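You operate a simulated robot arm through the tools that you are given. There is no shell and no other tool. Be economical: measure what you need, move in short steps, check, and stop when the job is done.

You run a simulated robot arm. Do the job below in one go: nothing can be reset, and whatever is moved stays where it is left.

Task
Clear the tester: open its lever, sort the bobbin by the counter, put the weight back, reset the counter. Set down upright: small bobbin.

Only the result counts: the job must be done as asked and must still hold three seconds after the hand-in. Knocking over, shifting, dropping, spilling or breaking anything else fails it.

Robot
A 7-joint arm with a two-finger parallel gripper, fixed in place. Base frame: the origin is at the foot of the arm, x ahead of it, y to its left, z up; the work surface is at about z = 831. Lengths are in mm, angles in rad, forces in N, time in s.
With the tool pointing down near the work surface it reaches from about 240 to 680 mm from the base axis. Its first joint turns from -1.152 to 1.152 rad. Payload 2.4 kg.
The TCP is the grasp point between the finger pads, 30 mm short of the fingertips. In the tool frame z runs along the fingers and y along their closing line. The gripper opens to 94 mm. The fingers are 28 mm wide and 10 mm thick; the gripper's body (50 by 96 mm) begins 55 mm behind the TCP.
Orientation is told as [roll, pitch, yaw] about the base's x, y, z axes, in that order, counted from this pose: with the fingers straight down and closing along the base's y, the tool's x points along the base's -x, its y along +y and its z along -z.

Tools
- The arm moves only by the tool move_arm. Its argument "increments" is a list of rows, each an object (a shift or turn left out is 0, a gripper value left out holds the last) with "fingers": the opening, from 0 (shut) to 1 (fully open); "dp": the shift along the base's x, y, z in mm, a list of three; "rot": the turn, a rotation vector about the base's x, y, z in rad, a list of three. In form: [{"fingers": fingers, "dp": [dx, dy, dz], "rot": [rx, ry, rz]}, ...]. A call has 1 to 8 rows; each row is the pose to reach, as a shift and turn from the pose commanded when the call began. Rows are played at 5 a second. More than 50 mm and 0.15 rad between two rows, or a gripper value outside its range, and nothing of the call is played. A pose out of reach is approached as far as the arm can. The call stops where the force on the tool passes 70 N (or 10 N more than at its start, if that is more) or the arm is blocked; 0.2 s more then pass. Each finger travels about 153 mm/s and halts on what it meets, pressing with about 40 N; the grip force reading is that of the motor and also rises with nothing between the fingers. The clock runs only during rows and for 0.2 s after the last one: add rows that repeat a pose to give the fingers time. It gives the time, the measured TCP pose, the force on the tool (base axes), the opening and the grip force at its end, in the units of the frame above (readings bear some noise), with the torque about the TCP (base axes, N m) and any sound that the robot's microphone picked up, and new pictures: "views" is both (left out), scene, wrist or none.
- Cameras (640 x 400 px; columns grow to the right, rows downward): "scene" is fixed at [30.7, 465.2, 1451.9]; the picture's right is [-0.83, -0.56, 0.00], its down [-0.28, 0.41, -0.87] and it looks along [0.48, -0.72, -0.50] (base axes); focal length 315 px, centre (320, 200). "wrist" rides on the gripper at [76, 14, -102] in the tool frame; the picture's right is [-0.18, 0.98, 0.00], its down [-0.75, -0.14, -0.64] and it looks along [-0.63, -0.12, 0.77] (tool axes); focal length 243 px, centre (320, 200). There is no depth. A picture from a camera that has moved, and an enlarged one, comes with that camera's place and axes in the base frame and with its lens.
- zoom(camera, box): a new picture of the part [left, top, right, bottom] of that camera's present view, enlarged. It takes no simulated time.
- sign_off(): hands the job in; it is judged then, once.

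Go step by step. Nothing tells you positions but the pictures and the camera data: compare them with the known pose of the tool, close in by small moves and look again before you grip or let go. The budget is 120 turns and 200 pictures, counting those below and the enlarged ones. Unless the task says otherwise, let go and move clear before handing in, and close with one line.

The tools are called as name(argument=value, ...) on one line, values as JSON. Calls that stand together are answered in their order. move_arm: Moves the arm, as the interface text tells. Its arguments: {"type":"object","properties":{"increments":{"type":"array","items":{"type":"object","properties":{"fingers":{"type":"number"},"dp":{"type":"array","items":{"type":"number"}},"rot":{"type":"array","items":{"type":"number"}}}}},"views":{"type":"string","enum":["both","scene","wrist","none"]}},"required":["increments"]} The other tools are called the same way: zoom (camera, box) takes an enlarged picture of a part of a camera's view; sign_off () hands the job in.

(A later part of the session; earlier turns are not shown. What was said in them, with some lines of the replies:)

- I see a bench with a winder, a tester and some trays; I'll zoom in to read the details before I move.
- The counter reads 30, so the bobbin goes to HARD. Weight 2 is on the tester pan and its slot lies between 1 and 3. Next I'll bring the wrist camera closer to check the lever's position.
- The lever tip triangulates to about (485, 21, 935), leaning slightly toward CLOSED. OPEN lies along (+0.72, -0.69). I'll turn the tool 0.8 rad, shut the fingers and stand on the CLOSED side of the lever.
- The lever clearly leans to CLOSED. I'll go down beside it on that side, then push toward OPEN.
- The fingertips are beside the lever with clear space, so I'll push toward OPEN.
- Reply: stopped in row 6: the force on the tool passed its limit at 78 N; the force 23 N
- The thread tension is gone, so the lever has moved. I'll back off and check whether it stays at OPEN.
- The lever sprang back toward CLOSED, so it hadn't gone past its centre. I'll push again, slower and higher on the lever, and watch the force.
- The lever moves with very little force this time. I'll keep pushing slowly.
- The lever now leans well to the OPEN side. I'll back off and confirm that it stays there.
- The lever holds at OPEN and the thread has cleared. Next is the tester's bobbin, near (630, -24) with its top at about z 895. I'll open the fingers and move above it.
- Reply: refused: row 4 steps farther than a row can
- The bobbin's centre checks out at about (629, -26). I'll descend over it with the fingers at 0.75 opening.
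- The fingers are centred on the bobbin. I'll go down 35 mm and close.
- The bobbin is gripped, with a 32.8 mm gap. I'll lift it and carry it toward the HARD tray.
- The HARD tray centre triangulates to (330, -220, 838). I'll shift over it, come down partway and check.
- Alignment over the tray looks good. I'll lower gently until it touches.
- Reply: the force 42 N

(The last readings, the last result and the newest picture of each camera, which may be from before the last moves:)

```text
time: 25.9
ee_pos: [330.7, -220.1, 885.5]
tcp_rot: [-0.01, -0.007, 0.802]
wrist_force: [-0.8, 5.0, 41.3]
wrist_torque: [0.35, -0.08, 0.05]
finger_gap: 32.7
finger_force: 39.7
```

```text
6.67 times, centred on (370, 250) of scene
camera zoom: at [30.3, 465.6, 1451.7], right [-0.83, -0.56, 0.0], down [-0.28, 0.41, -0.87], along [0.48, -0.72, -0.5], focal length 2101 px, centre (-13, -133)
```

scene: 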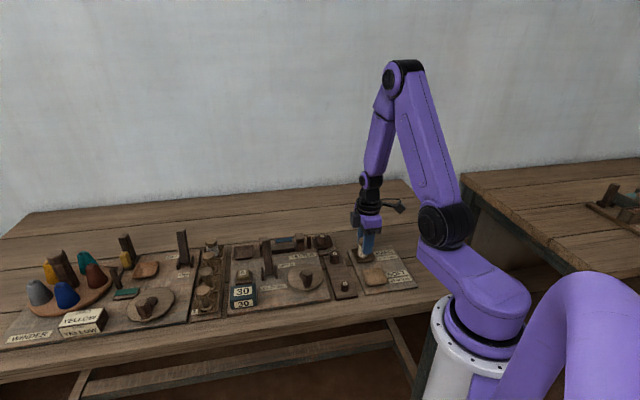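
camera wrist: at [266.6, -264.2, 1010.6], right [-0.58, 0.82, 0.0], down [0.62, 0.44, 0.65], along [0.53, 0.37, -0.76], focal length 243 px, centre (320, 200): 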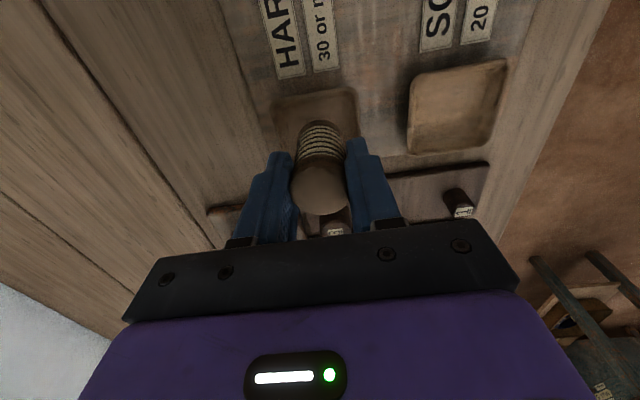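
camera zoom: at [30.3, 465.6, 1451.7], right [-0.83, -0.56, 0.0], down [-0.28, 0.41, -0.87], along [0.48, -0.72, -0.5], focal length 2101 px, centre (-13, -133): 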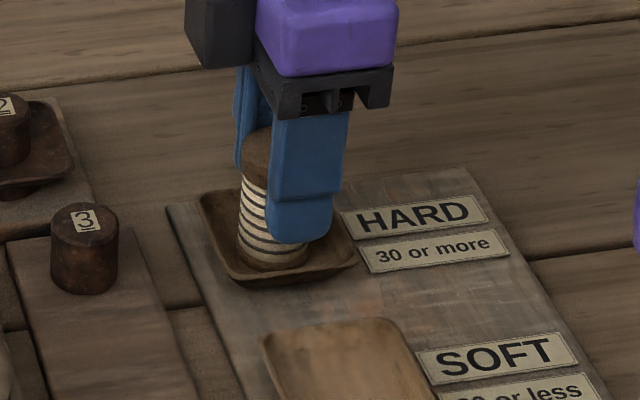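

It has touched down, with 41 N on the tool. I'll ease off the load, open, and rise straight up.

move_arm(increments=[{"dp": [0, 0, 1.6]}, {"dp": [0, 0, 1.6]}, {"dp": [0, 0, 1.6], "fingers": 0.45}, {"dp": [0, 0, 1.6], "fingers": 0.65}, {"dp": [0, 0, 1.6], "fingers": 0.65}, {"dp": [0, 0, 35]}, {"dp": [0, 0, 80]}, {"dp": [0, 0, 110]}])

zoom(camera="scene", box=[290, 210, 410, 310])

```text
time: 27.7
ee_pos: [331.1, -219.7, 995.3]
tcp_rot: [-0.003, -0.003, 0.799]
wrist_force: [0.2, 0.0, 0.1]
wrist_torque: [0.02, -0.02, 0.01]
finger_gap: 61.1
finger_force: 0.0
camera wrist: at [266.7, -264.7, 1097.9], right [-0.58, 0.82, 0.0], down [0.62, 0.44, 0.65], along [0.53, 0.37, -0.76], focal length 243 px, centre (320, 200)
```

scene: 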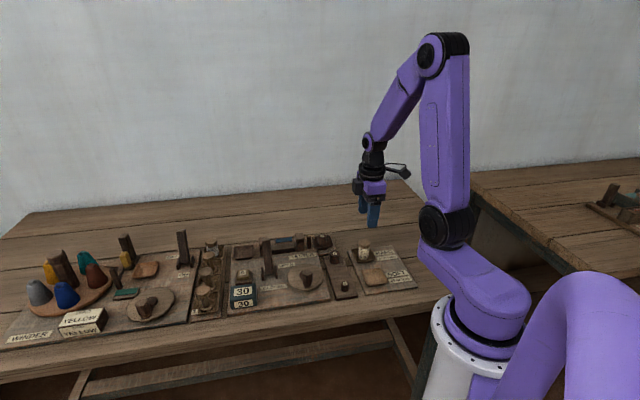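
wrist: 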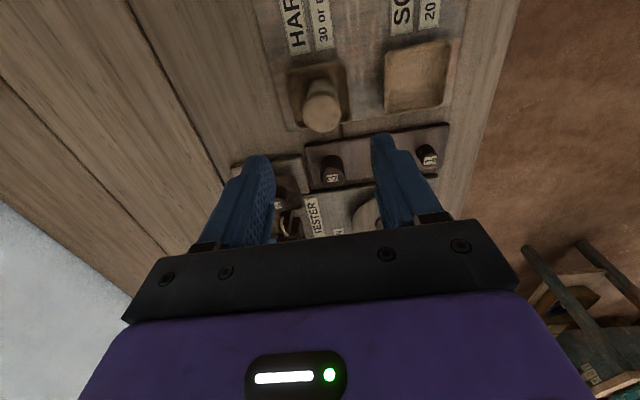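

```text
4.00 times, centred on (350, 260) of scene
camera zoom: at [30.7, 465.2, 1451.9], right [-0.83, -0.56, 0.0], down [-0.28, 0.41, -0.87], along [0.48, -0.72, -0.5], focal length 1260 px, centre (200, -40)
```

zoom: 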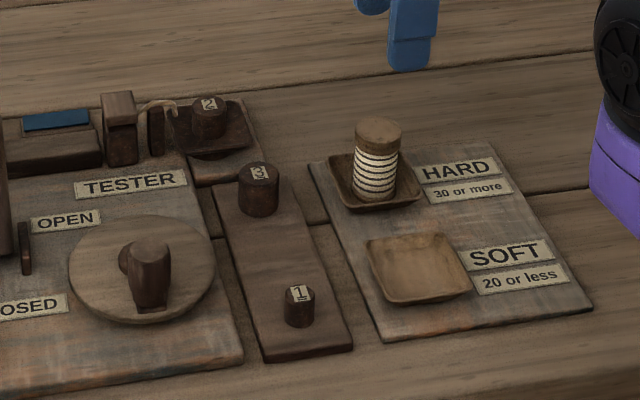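

The bobbin stands upright in the HARD tray. Next is weight 2, whose top is near (463, -195, 867), so I'll look at the rack for its slot.

zoom(camera="wrist", box=[260, 100, 460, 225])

zoom(camera="scene", box=[310, 220, 370, 310])

```text
3.20 times, centred on (360, 162) of wrist
camera zoom: at [266.7, -264.7, 1097.9], right [-0.58, 0.82, 0.0], down [0.62, 0.44, 0.65], along [0.53, 0.37, -0.76], focal length 776 px, centre (192, 320)
```

zoom: 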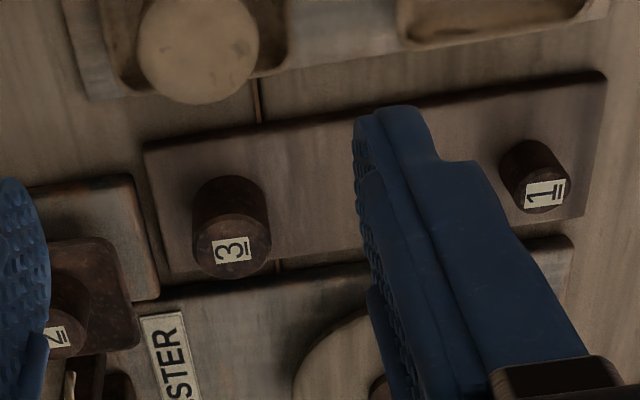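

```text
4.44 times, centred on (340, 265) of scene
camera zoom: at [30.7, 465.2, 1451.9], right [-0.83, -0.56, 0.0], down [-0.28, 0.41, -0.87], along [0.48, -0.72, -0.5], focal length 1401 px, centre (231, -89)
```

zoom: 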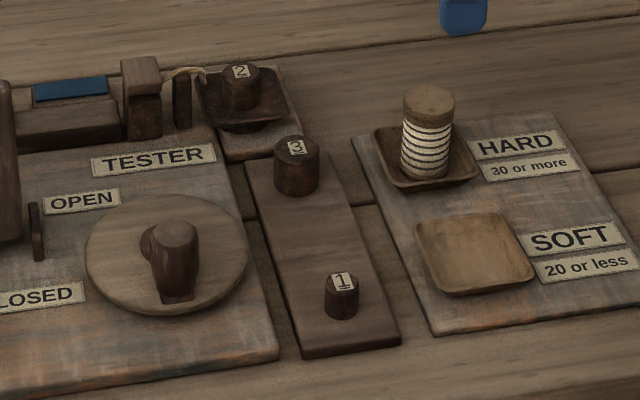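

The rack is flat with an empty middle, so the middle is slot 2. I'll move over weight 2 for a closer look.

move_arm(increments=[{"dp": [40, 8, 10]}, {"dp": [80, 16, 5]}, {"dp": [110, 22, 0]}, {"dp": [131, 25, -20]}, {"dp": [131, 25, -20]}])

zoom(camera="wrist", box=[220, 40, 420, 240])

zoom(camera="scene", box=[290, 210, 350, 270])

```text
time: 28.9
ee_pos: [462.2, -194.7, 975.0]
tcp_rot: [-0.004, -0.005, 0.799]
wrist_force: [-0.6, 0.5, 0.3]
wrist_torque: [-0.01, 0.0, 0.01]
finger_gap: 61.2
finger_force: 0.1
camera wrist: at [398.9, -239.2, 1077.0], right [-0.58, 0.82, 0.0], down [0.62, 0.44, 0.65], along [0.53, 0.37, -0.76], focal length 243 px, centre (320, 200)
```

scene: 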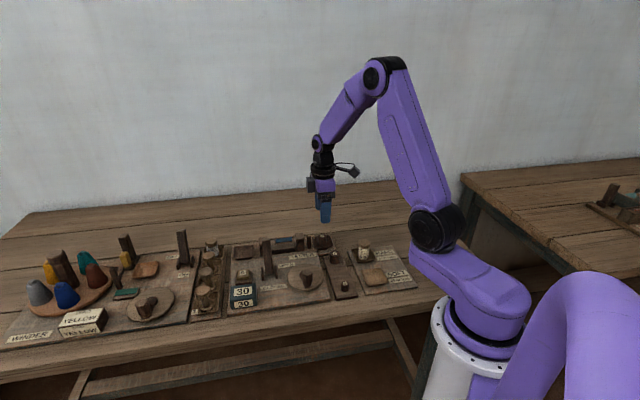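
wrist: 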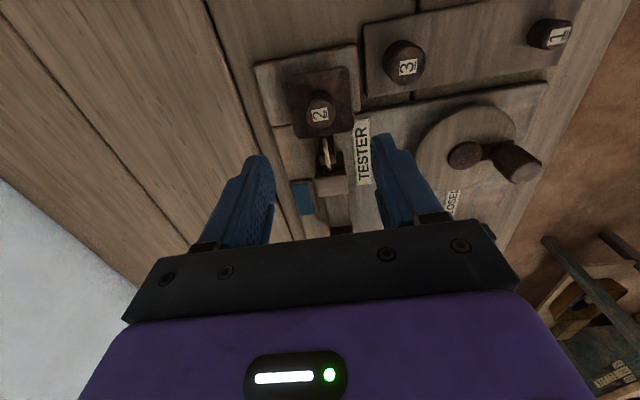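

```text
2.00 times, centred on (320, 140) of wrist
camera zoom: at [398.9, -239.2, 1077.0], right [-0.58, 0.82, 0.0], down [0.62, 0.44, 0.65], along [0.53, 0.37, -0.76], focal length 485 px, centre (320, 320)
```

zoom: 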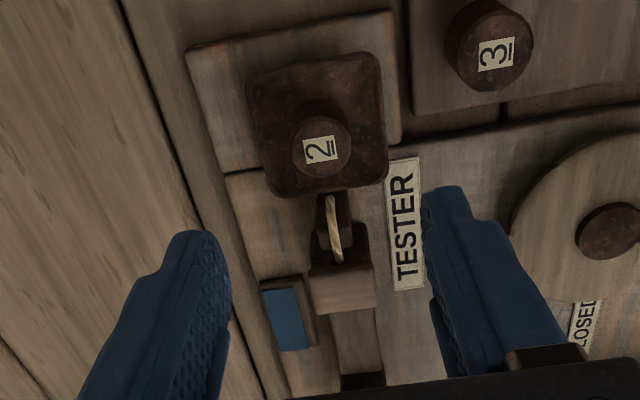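

```text
6.67 times, centred on (320, 240) of scene
camera zoom: at [30.7, 465.2, 1451.9], right [-0.83, -0.56, 0.0], down [-0.28, 0.41, -0.87], along [0.48, -0.72, -0.5], focal length 2101 px, centre (320, -67)
```

zoom: 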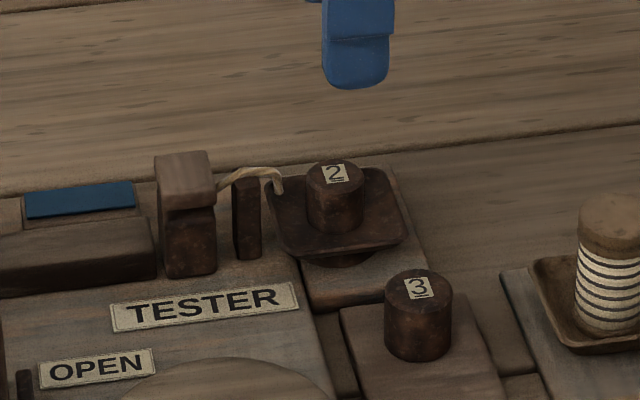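

Weight 2 is centred at about (462, -195), with its top near z 873. I'll narrow the fingers to 38 mm and descend partway.

move_arm(increments=[{"fingers": 0.4, "dp": [0, 0, -20]}, {"dp": [0, 0, -45]}, {"dp": [0, 0, -65]}, {"dp": [0, 0, -65]}])

zoom(camera="wrist", box=[220, 40, 420, 240])

zoom(camera="scene", box=[290, 210, 350, 270])

```text
time: 29.9
ee_pos: [460.6, -193.4, 909.3]
tcp_rot: [-0.004, -0.005, 0.801]
wrist_force: [-0.8, -0.2, -0.3]
wrist_torque: [0.0, 0.04, -0.03]
finger_gap: 37.3
finger_force: 0.0
camera wrist: at [397.8, -238.8, 1012.2], right [-0.58, 0.82, 0.0], down [0.62, 0.44, 0.65], along [0.53, 0.37, -0.76], focal length 243 px, centre (320, 200)
```

scene: 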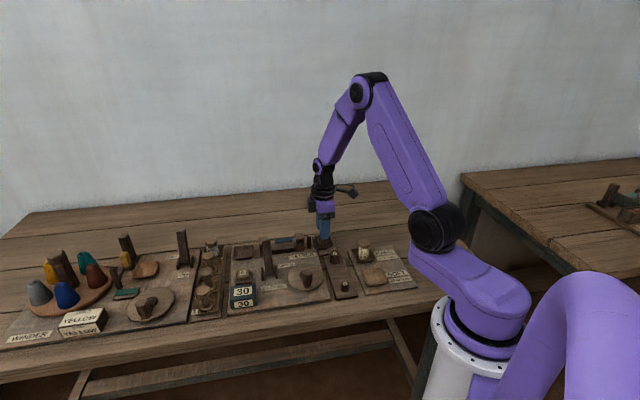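
wrist: 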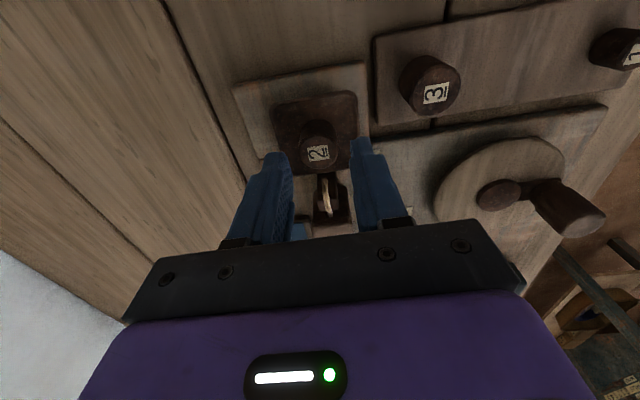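

```text
2.00 times, centred on (320, 140) of wrist
camera zoom: at [397.8, -238.8, 1012.2], right [-0.58, 0.82, 0.0], down [0.62, 0.44, 0.65], along [0.53, 0.37, -0.76], focal length 485 px, centre (320, 320)
```

zoom: 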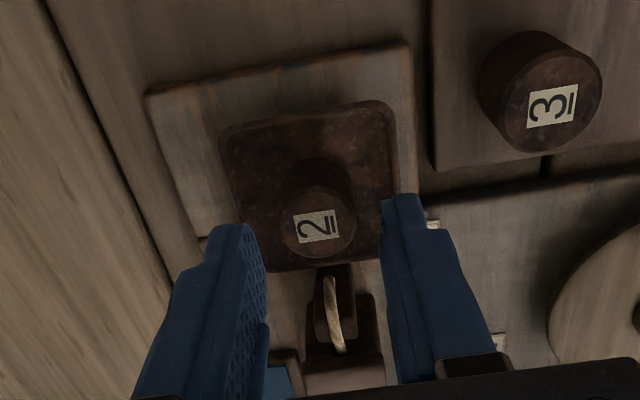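

```text
6.67 times, centred on (320, 240) of scene
camera zoom: at [30.7, 465.2, 1451.9], right [-0.83, -0.56, 0.0], down [-0.28, 0.41, -0.87], along [0.48, -0.72, -0.5], focal length 2101 px, centre (320, -67)
```

zoom: 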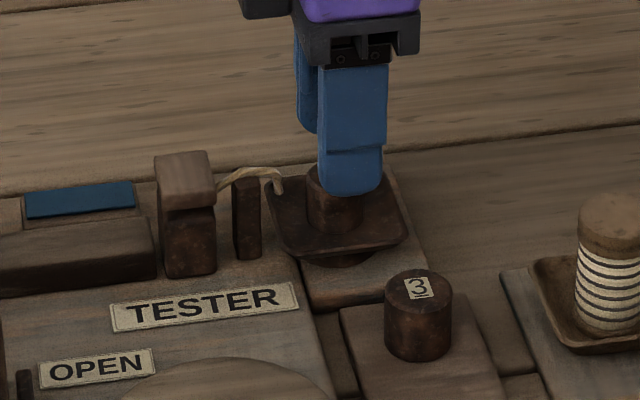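

Centring is good. I'll descend to put the fingertips just above the pan rim, and close.

move_arm(increments=[{"dp": [2, 1, -12]}, {"dp": [2, 1, -24]}, {"dp": [2, 1, -24]}, {"dp": [2, 1, -24], "fingers": 0.1}, {"dp": [2, 1, -24], "fingers": 0.1}])

zoom(camera="scene", box=[290, 210, 350, 270])

zoom(camera="wrist", box=[220, 40, 420, 240])

```text
time: 31.1
ee_pos: [464.5, -193.0, 885.5]
tcp_rot: [-0.005, -0.005, 0.799]
wrist_force: [-0.3, 0.9, -0.1]
wrist_torque: [0.03, 0.01, -0.02]
finger_gap: 25.7
finger_force: 39.9
camera wrist: at [400.2, -237.8, 988.0], right [-0.58, 0.82, 0.0], down [0.62, 0.44, 0.65], along [0.53, 0.37, -0.76], focal length 243 px, centre (320, 200)
```

scene: 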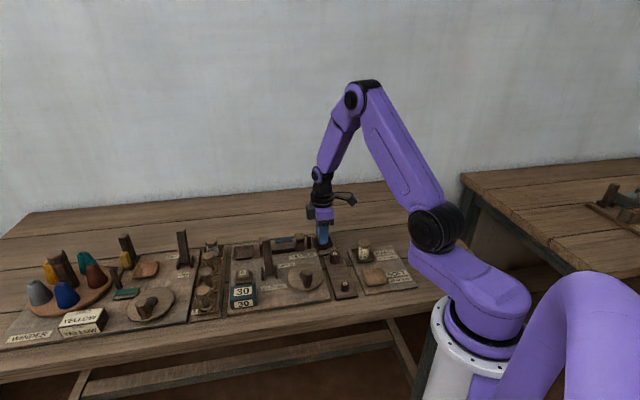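
wrist: 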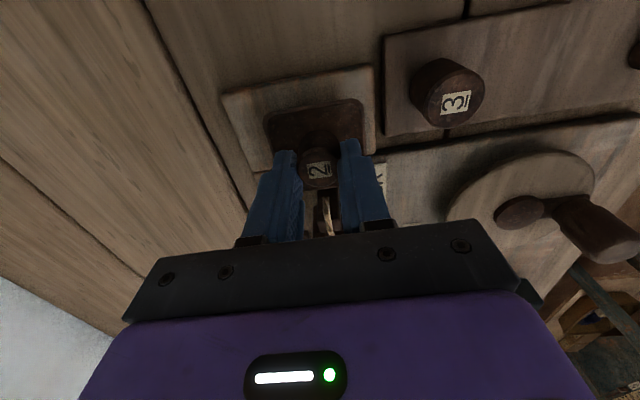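

```text
6.67 times, centred on (320, 240) of scene
camera zoom: at [30.7, 465.2, 1451.9], right [-0.83, -0.56, 0.0], down [-0.28, 0.41, -0.87], along [0.48, -0.72, -0.5], focal length 2101 px, centre (320, -67)
```

zoom: 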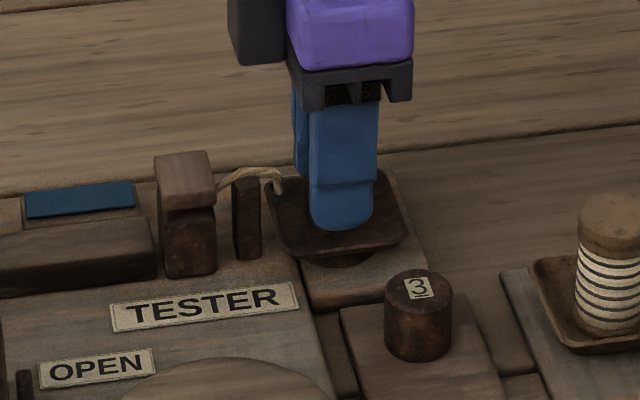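

```text
2.00 times, centred on (320, 140) of wrist
camera zoom: at [400.2, -237.8, 988.0], right [-0.58, 0.82, 0.0], down [0.62, 0.44, 0.65], along [0.53, 0.37, -0.76], focal length 485 px, centre (320, 320)
```

zoom: 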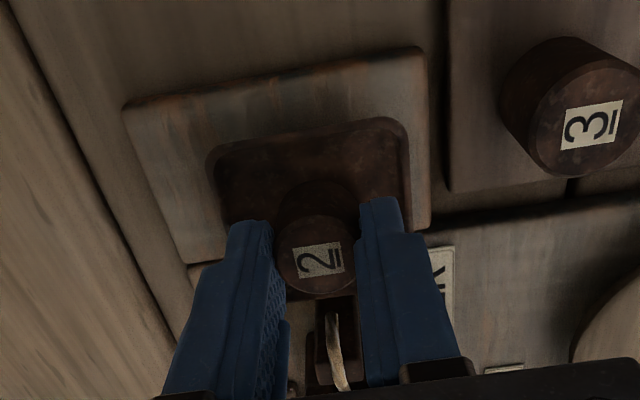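

Weight 2 is gripped at 25.7 mm. I'll lift it and move toward the rack's middle.

move_arm(increments=[{"dp": [0, 0, 15]}, {"dp": [0, 0, 35]}, {"dp": [0, 0, 70]}, {"dp": [-30, 15, 80]}, {"dp": [-65, 40, 80]}, {"dp": [-95, 65, 80]}, {"dp": [-112, 76, 80]}, {"dp": [-112, 76, 80]}])

zoom(camera="wrist", box=[220, 40, 420, 240])

zoom(camera="scene", box=[300, 220, 380, 300])

```text
time: 32.9
ee_pos: [352.0, -117.7, 965.5]
tcp_rot: [-0.005, -0.004, 0.8]
wrist_force: [0.5, -0.4, -1.3]
wrist_torque: [0.04, 0.02, 0.04]
finger_gap: 25.5
finger_force: 40.7
camera wrist: at [288.4, -162.2, 1067.9], right [-0.58, 0.82, 0.0], down [0.62, 0.44, 0.65], along [0.53, 0.37, -0.76], focal length 243 px, centre (320, 200)
```

scene: 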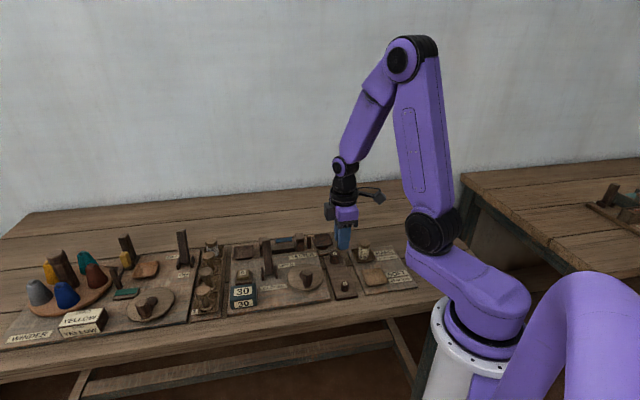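
wrist: 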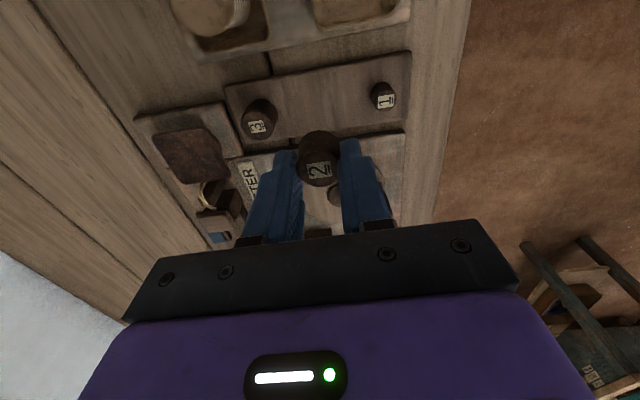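

```text
2.00 times, centred on (320, 140) of wrist
camera zoom: at [288.4, -162.2, 1067.9], right [-0.58, 0.82, 0.0], down [0.62, 0.44, 0.65], along [0.53, 0.37, -0.76], focal length 485 px, centre (320, 320)
```

zoom: 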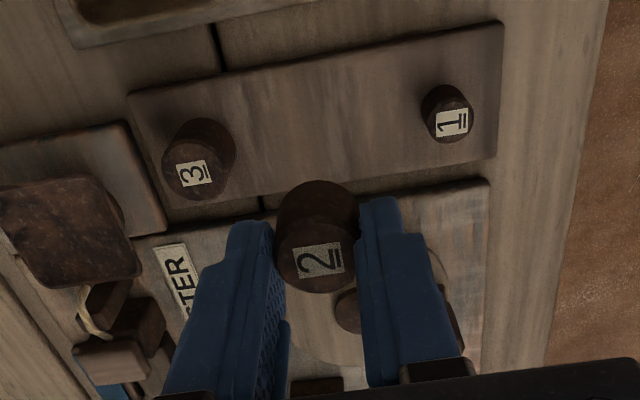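

```text
5.00 times, centred on (340, 260) of scene
camera zoom: at [30.7, 465.2, 1451.9], right [-0.83, -0.56, 0.0], down [-0.28, 0.41, -0.87], along [0.48, -0.72, -0.5], focal length 1576 px, centre (220, -100)
```

zoom: 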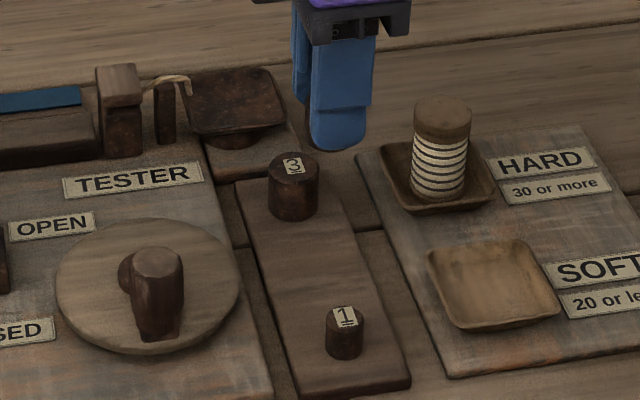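

I'm centred over the gap between 1 and 3. I'll lower partway and check.

move_arm(increments=[{"dp": [-1, 1, -25]}, {"dp": [-1, 1, -50]}, {"dp": [-1, 1, -70]}, {"dp": [-1, 1, -75]}, {"dp": [-1, 1, -75]}])

zoom(camera="wrist", box=[200, 40, 440, 240])

zoom(camera="scene", box=[310, 230, 370, 300])

```text
time: 34.1
ee_pos: [351.6, -116.7, 890.3]
tcp_rot: [-0.004, -0.007, 0.799]
wrist_force: [0.8, 0.2, -0.4]
wrist_torque: [-0.01, -0.05, -0.01]
finger_gap: 25.7
finger_force: 39.6
camera wrist: at [287.7, -161.1, 992.5], right [-0.58, 0.82, 0.0], down [0.62, 0.44, 0.65], along [0.53, 0.37, -0.76], focal length 243 px, centre (320, 200)
```

scene: 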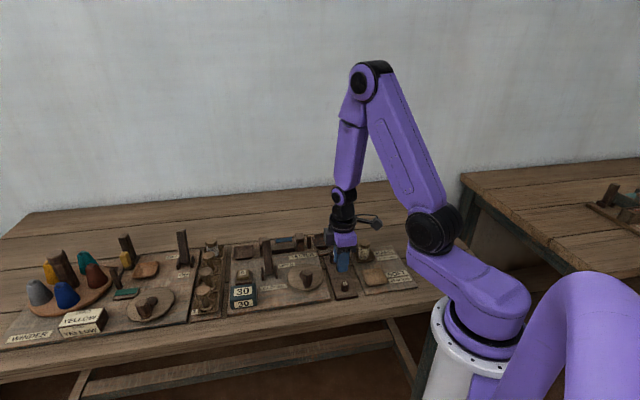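
wrist: 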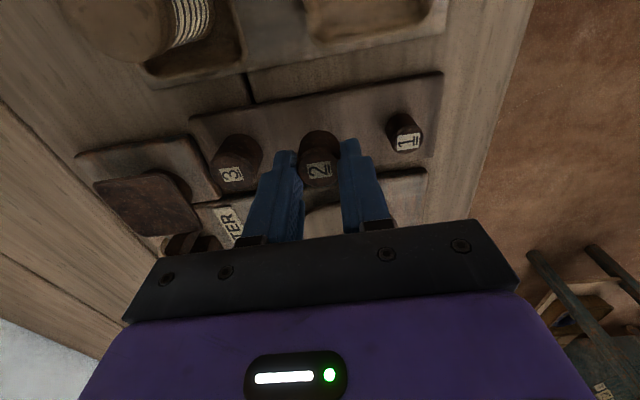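

```text
2.00 times, centred on (320, 140) of wrist
camera zoom: at [287.7, -161.1, 992.5], right [-0.58, 0.82, 0.0], down [0.62, 0.44, 0.65], along [0.53, 0.37, -0.76], focal length 485 px, centre (320, 320)
```

zoom: 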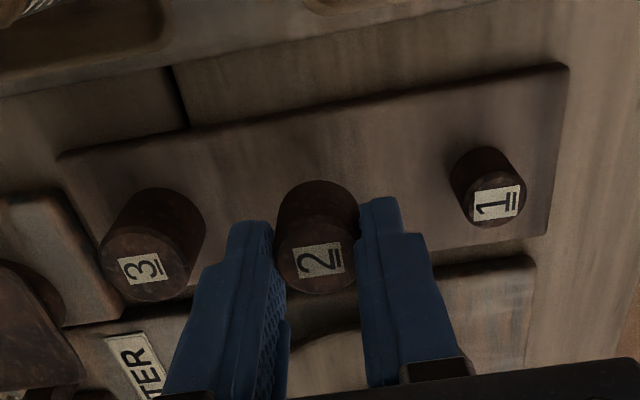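

```text
5.71 times, centred on (340, 265) of scene
camera zoom: at [30.8, 465.2, 1451.9], right [-0.83, -0.56, 0.0], down [-0.28, 0.41, -0.87], along [0.48, -0.72, -0.5], focal length 1801 px, centre (206, -171)
```

zoom: 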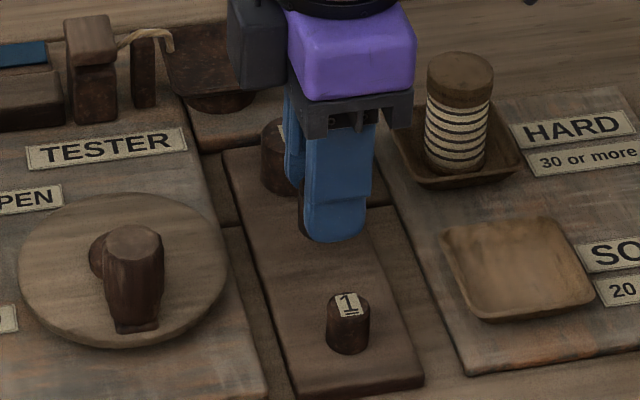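

Aligned. I'll lower in small steps until it touches.

move_arm(increments=[{"dp": [0, 0, -3]}, {"dp": [0, 0, -5]}, {"dp": [0, 0, -7]}, {"dp": [0, 0, -8]}, {"dp": [0, 0, -8]}], views="none")

zoom(camera="wrist", box=[200, 40, 440, 240])

```text
time: 35.3
ee_pos: [351.1, -116.8, 882.9]
tcp_rot: [-0.005, -0.005, 0.798]
wrist_force: [0.0, 0.3, -1.4]
wrist_torque: [0.0, -0.02, 0.0]
finger_gap: 25.5
finger_force: 39.6
```

```text
2.00 times, centred on (320, 140) of wrist
camera zoom: at [287.3, -160.9, 984.5], right [-0.58, 0.82, 0.0], down [0.62, 0.44, 0.65], along [0.53, 0.37, -0.76], focal length 485 px, centre (320, 320)
```

zoom: 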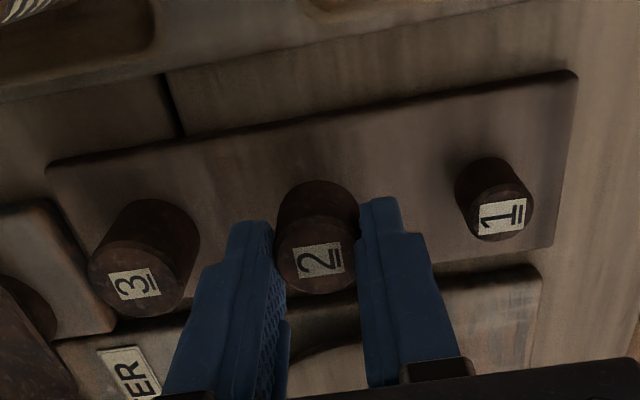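

move_arm(increments=[{"dp": [0, 0, -1.3]}, {"dp": [0, 0, -2.6]}, {"dp": [0, 0, -4]}, {"dp": [0, 0, -4]}], views="none")

```text
time: 36.3
ee_pos: [351.5, -115.5, 878.5]
tcp_rot: [-0.005, -0.005, 0.799]
wrist_force: [0.2, 0.0, -1.2]
wrist_torque: [-0.01, -0.01, 0.0]
finger_gap: 26.0
finger_force: 40.3
```

move_arm(increments=[{"dp": [0, 0, -1]}, {"dp": [0, 0, -2]}, {"dp": [0, 0, -3]}, {"dp": [0, 0, -3]}], views="none")

zoom(camera="wrist", box=[200, 40, 440, 240])

```text
time: 37.3
ee_pos: [351.1, -116.2, 875.6]
tcp_rot: [-0.006, -0.005, 0.8]
wrist_force: [-0.5, 0.4, -1.3]
wrist_torque: [-0.01, 0.0, 0.0]
finger_gap: 25.7
finger_force: 39.8
```

```text
2.00 times, centred on (320, 140) of wrist
camera zoom: at [287.1, -161.0, 977.6], right [-0.58, 0.82, 0.0], down [0.62, 0.44, 0.65], along [0.53, 0.37, -0.76], focal length 485 px, centre (320, 320)
```

zoom: 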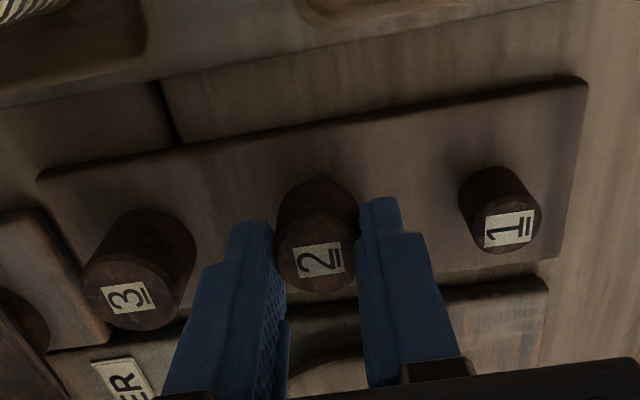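

move_arm(increments=[{"dp": [1.5, 1.5, -1]}, {"dp": [1.5, 1.5, -2]}, {"dp": [1.5, 1.5, -3]}, {"dp": [1.5, 1.5, -3]}], views="none")

```text
time: 38.3
ee_pos: [351.8, -114.0, 872.0]
tcp_rot: [-0.006, -0.004, 0.8]
wrist_force: [0.2, 1.1, -0.6]
wrist_torque: [0.0, 0.03, -0.02]
finger_gap: 25.4
finger_force: 40.4
```

move_arm(increments=[{"dp": [0, 0, -1]}, {"dp": [0, 0, -2]}, {"dp": [0, 0, -2]}], views="none")

zoom(camera="scene", box=[310, 230, 370, 300])

```text
time: 39.1
ee_pos: [351.1, -115.5, 870.2]
tcp_rot: [-0.005, -0.005, 0.799]
wrist_force: [-2.9, -0.5, 20.2]
wrist_torque: [0.09, 0.22, 0.0]
finger_gap: 25.5
finger_force: 39.8
```

```text
5.71 times, centred on (340, 265) of scene
camera zoom: at [30.5, 465.3, 1451.9], right [-0.83, -0.56, 0.0], down [-0.28, 0.41, -0.87], along [0.48, -0.72, -0.5], focal length 1801 px, centre (206, -171)
```

zoom: 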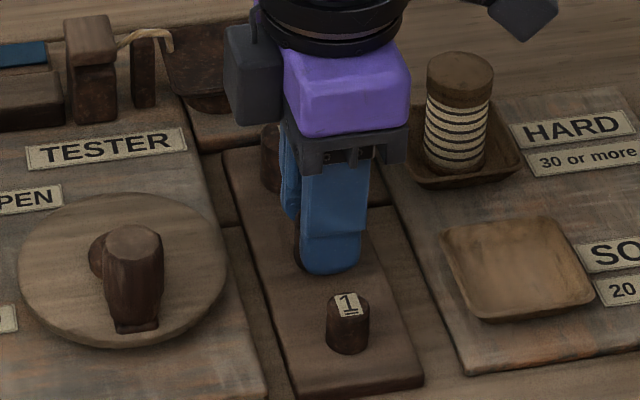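

It has touched, with 20 N. I'll ease off, open slightly so the neighbouring weights stay clear, and rise.

move_arm(increments=[{"dp": [0, 0, 0.8]}, {"dp": [0, 0, 0.8]}, {"dp": [0, 0, 0.8], "fingers": 0.34}, {"dp": [0, 0, 0.8], "fingers": 0.4}, {"dp": [0, 0, 0.8], "fingers": 0.4}, {"dp": [0, 0, 30]}, {"dp": [0, 0, 75]}, {"dp": [0, 0, 120]}])

zoom(camera="scene", box=[300, 220, 400, 300])

zoom(camera="wrist", box=[200, 40, 440, 240])

```text
time: 40.9
ee_pos: [349.5, -114.9, 990.8]
tcp_rot: [-0.005, -0.006, 0.8]
wrist_force: [0.5, 0.5, 0.0]
wrist_torque: [-0.02, -0.01, -0.02]
finger_gap: 37.4
finger_force: 0.1
camera wrist: at [287.4, -159.4, 1093.2], right [-0.58, 0.82, 0.0], down [0.62, 0.44, 0.65], along [0.53, 0.37, -0.76], focal length 243 px, centre (320, 200)
```

scene: 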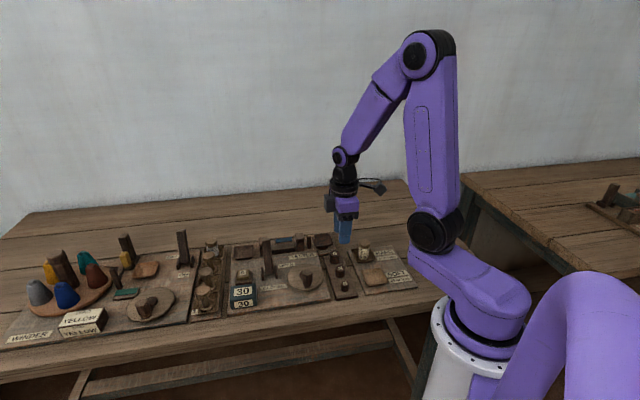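
wrist: 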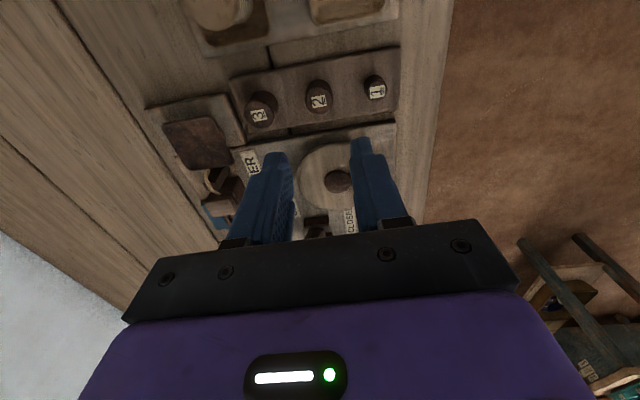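

```text
5.00 times, centred on (350, 260) of scene
camera zoom: at [30.7, 465.2, 1451.9], right [-0.83, -0.56, 0.0], down [-0.28, 0.41, -0.87], along [0.48, -0.72, -0.5], focal length 1576 px, centre (170, -100)
```

zoom: 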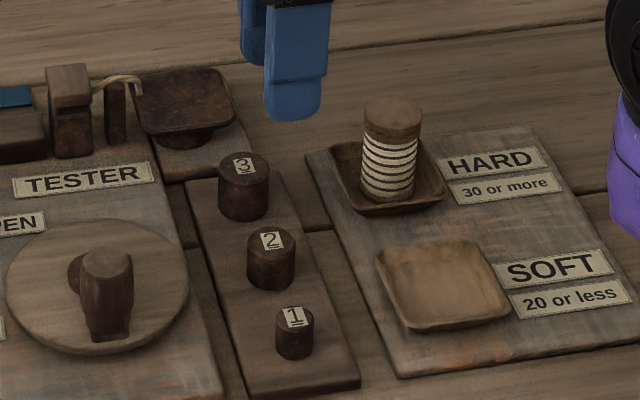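

```text
2.00 times, centred on (320, 140) of wrist
camera zoom: at [287.4, -159.4, 1093.2], right [-0.58, 0.82, 0.0], down [0.62, 0.44, 0.65], along [0.53, 0.37, -0.76], focal length 485 px, centre (320, 320)
```

zoom: 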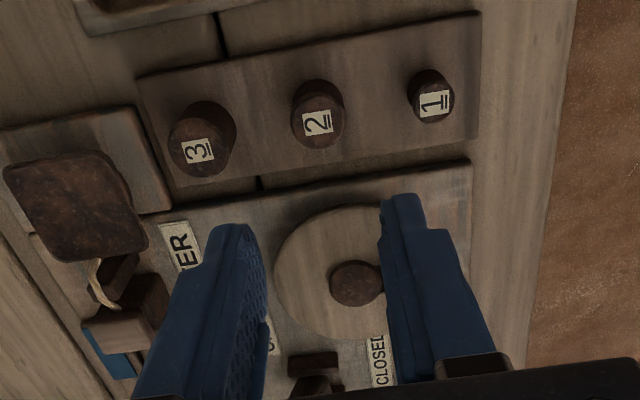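

All three weights are in the rack. Last is the "0" button, at about (560, 47, 855). I'll shut the fingers, turn back to yaw 0 and move above it.

move_arm(increments=[{"fingers": 0, "dp": [30, 22, 15], "rot": [0, 0, -0.12]}, {"dp": [62, 47, 20], "rot": [0, 0, -0.24]}, {"dp": [94, 72, 20], "rot": [0, 0, -0.36]}, {"dp": [126, 97, 20], "rot": [0, 0, -0.48]}, {"dp": [158, 121, 15], "rot": [0, 0, -0.6]}, {"dp": [187, 143, 5], "rot": [0, 0, -0.72]}, {"dp": [210, 162, -10], "rot": [0, 0, -0.8]}, {"dp": [210, 162, -10], "rot": [0, 0, -0.8]}])

zoom(camera="wrist", box=[220, 20, 420, 220])

zoom(camera="scene", box=[210, 210, 310, 310])

```text
time: 42.7
ee_pos: [563.0, 48.9, 980.1]
tcp_rot: [-0.005, -0.006, -0.002]
wrist_force: [-0.2, -0.8, -0.4]
wrist_torque: [0.0, 0.01, -0.01]
finger_gap: 0.0
finger_force: 32.7
camera wrist: at [486.9, 63.3, 1082.1], right [0.19, 0.98, 0.0], down [0.75, -0.14, 0.65], along [0.64, -0.12, -0.76], focal length 243 px, centre (320, 200)
```

scene: 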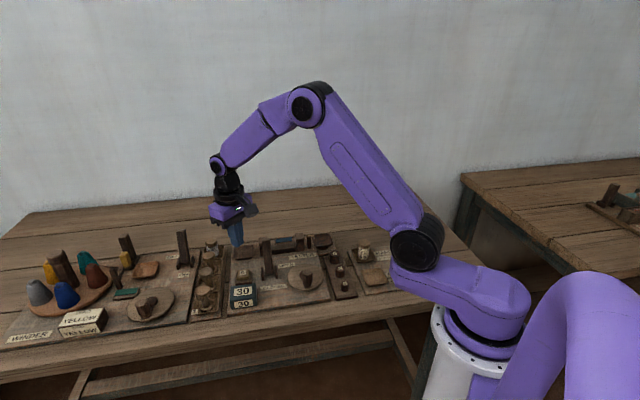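
wrist: 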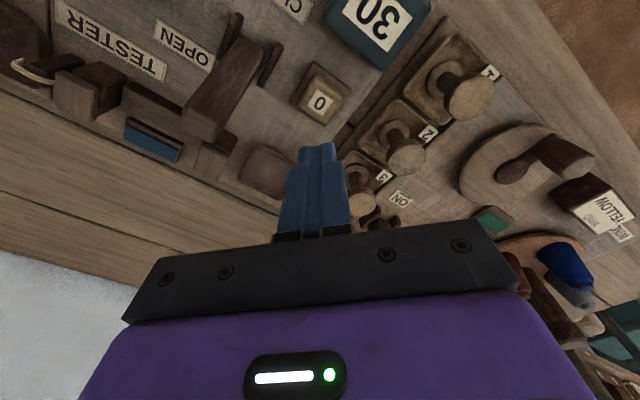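

```text
2.00 times, centred on (320, 120) of wrist
camera zoom: at [486.9, 63.3, 1082.1], right [0.19, 0.98, 0.0], down [0.75, -0.14, 0.65], along [0.64, -0.12, -0.76], focal length 485 px, centre (320, 360)
```

zoom: 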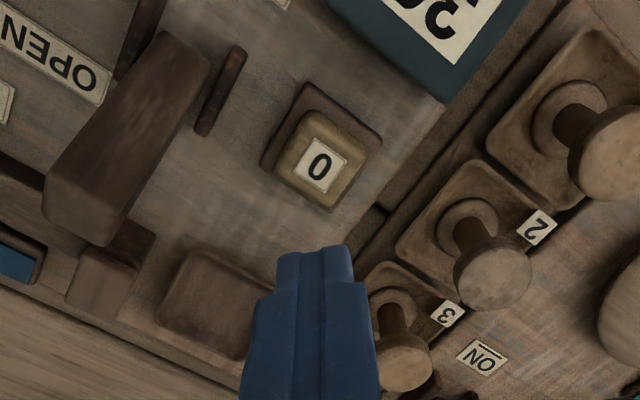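

```text
4.00 times, centred on (260, 260) of scene
camera zoom: at [30.7, 465.2, 1451.9], right [-0.83, -0.56, 0.0], down [-0.28, 0.41, -0.87], along [0.48, -0.72, -0.5], focal length 1260 px, centre (560, -40)
```

zoom: 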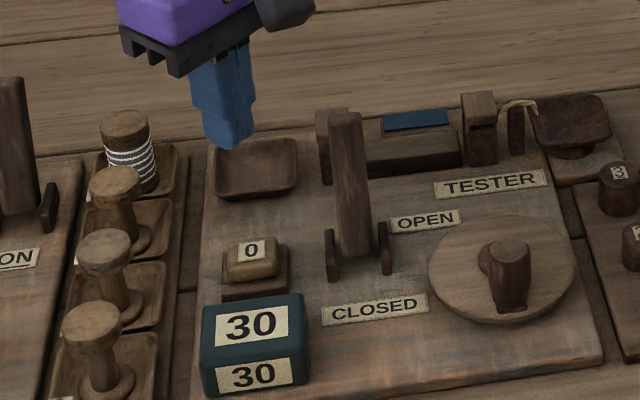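

The button is at about (560, 50), almost directly below. I'll go down to about 15 mm above it, then press slowly.

move_arm(increments=[{"dp": [-3, 1, -25]}, {"dp": [-3, 1, -55]}, {"dp": [-3, 1, -78]}, {"dp": [-3, 1, -78]}])

zoom(camera="scene", box=[220, 230, 300, 310])

```text
time: 43.7
ee_pos: [560.6, 48.7, 901.7]
tcp_rot: [-0.007, -0.006, -0.003]
wrist_force: [0.9, -1.1, 0.9]
wrist_torque: [-0.04, -0.02, 0.0]
finger_gap: 0.0
finger_force: 32.6
camera wrist: at [483.1, 63.2, 1003.9], right [0.18, 0.98, 0.0], down [0.75, -0.14, 0.65], along [0.64, -0.12, -0.76], focal length 243 px, centre (320, 200)
```

scene: 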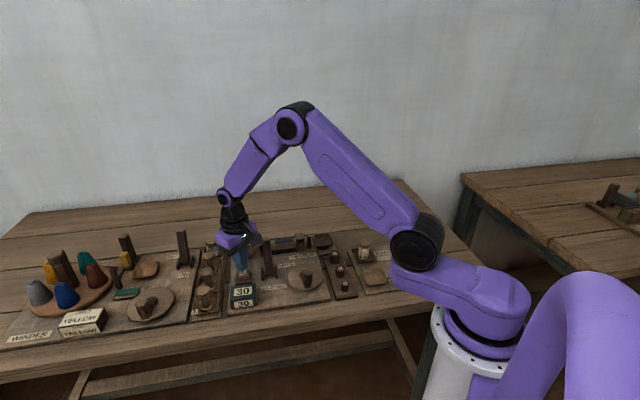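
wrist: 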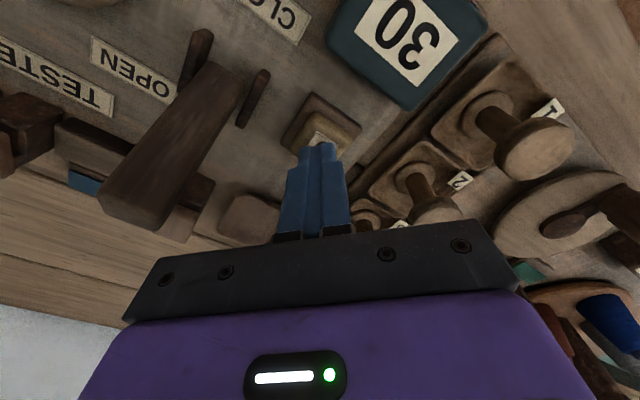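

```text
5.00 times, centred on (260, 270) of scene
camera zoom: at [30.7, 465.2, 1451.9], right [-0.83, -0.56, 0.0], down [-0.28, 0.41, -0.87], along [0.48, -0.72, -0.5], focal length 1576 px, centre (620, -150)
```

zoom: 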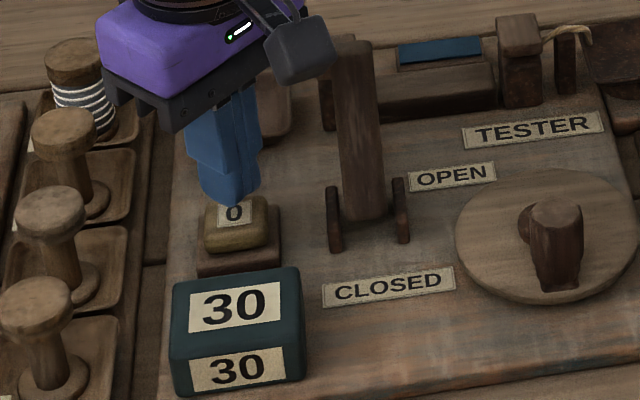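

move_arm(increments=[{"dp": [-3, 1, -4]}, {"dp": [-3, 1, -8]}, {"dp": [-3, 1, -12]}, {"dp": [-3, 1, -15]}, {"dp": [-3, 1, -18]}, {"dp": [-3, 1, -21]}, {"dp": [-3, 1, -21]}], views="none")

zoom(camera="scene", box=[220, 230, 300, 310])

```text
time: 45.3
ee_pos: [556.6, 47.9, 881.3]
tcp_rot: [-0.005, -0.008, -0.002]
wrist_force: [0.0, -0.4, 1.9]
wrist_torque: [0.02, 0.03, 0.03]
finger_gap: 0.0
finger_force: 32.9
heard: click
```

```text
5.00 times, centred on (260, 270) of scene
camera zoom: at [30.7, 465.2, 1451.9], right [-0.83, -0.56, 0.0], down [-0.28, 0.41, -0.87], along [0.48, -0.72, -0.5], focal length 1576 px, centre (620, -150)
```

zoom: 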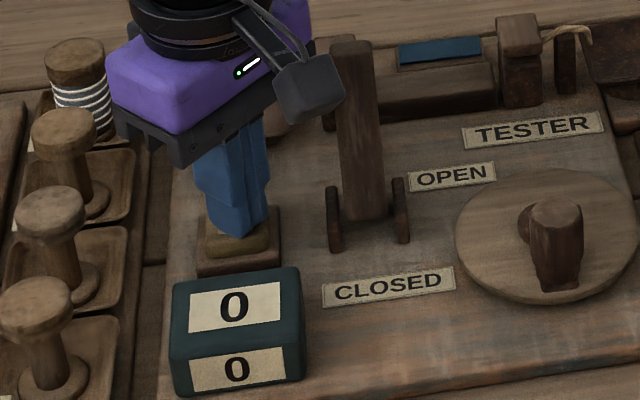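

The button clicked and the counter reads 0. I'll rise clear and check everything once more.

move_arm(increments=[{"dp": [0, 0, 20]}, {"dp": [0, 0, 60]}, {"dp": [0, 0, 100]}, {"dp": [0, 0, 140]}, {"dp": [-30, 0, 170]}, {"dp": [-30, 0, 170]}, {"dp": [-30, 0, 170]}], views="scene")

zoom(camera="scene", box=[190, 220, 420, 320])

```text
time: 46.9
ee_pos: [526.6, 49.0, 1051.5]
tcp_rot: [-0.005, -0.005, 0.0]
wrist_force: [-0.3, 0.3, -0.4]
wrist_torque: [0.02, -0.02, -0.01]
finger_gap: 0.1
finger_force: 32.9
```

scene: 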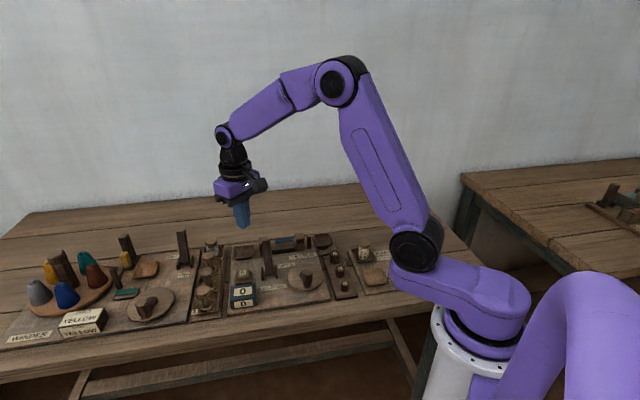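

```text
2.78 times, centred on (305, 270) of scene
camera zoom: at [30.7, 465.2, 1451.9], right [-0.83, -0.56, 0.0], down [-0.28, 0.41, -0.87], along [0.48, -0.72, -0.5], focal length 877 px, centre (362, 5)
```

zoom: 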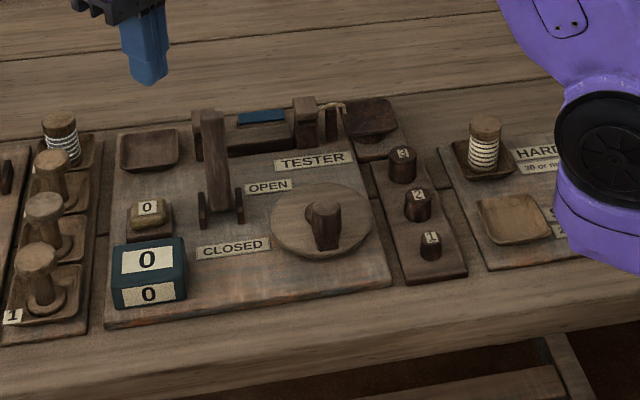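

The lever is open, the bobbin is upright in HARD, weight 2 is in the rack, the counter shows 0 and the arm is clear. I'm handing in.

sign_off()

```text
The job is handed in.
```

The tester is cleared: its lever is open, the bobbin (counter read 30) stands upright in the HARD tray, weight 2 is back in the rack between 1 and 3, and the counter reads 0.
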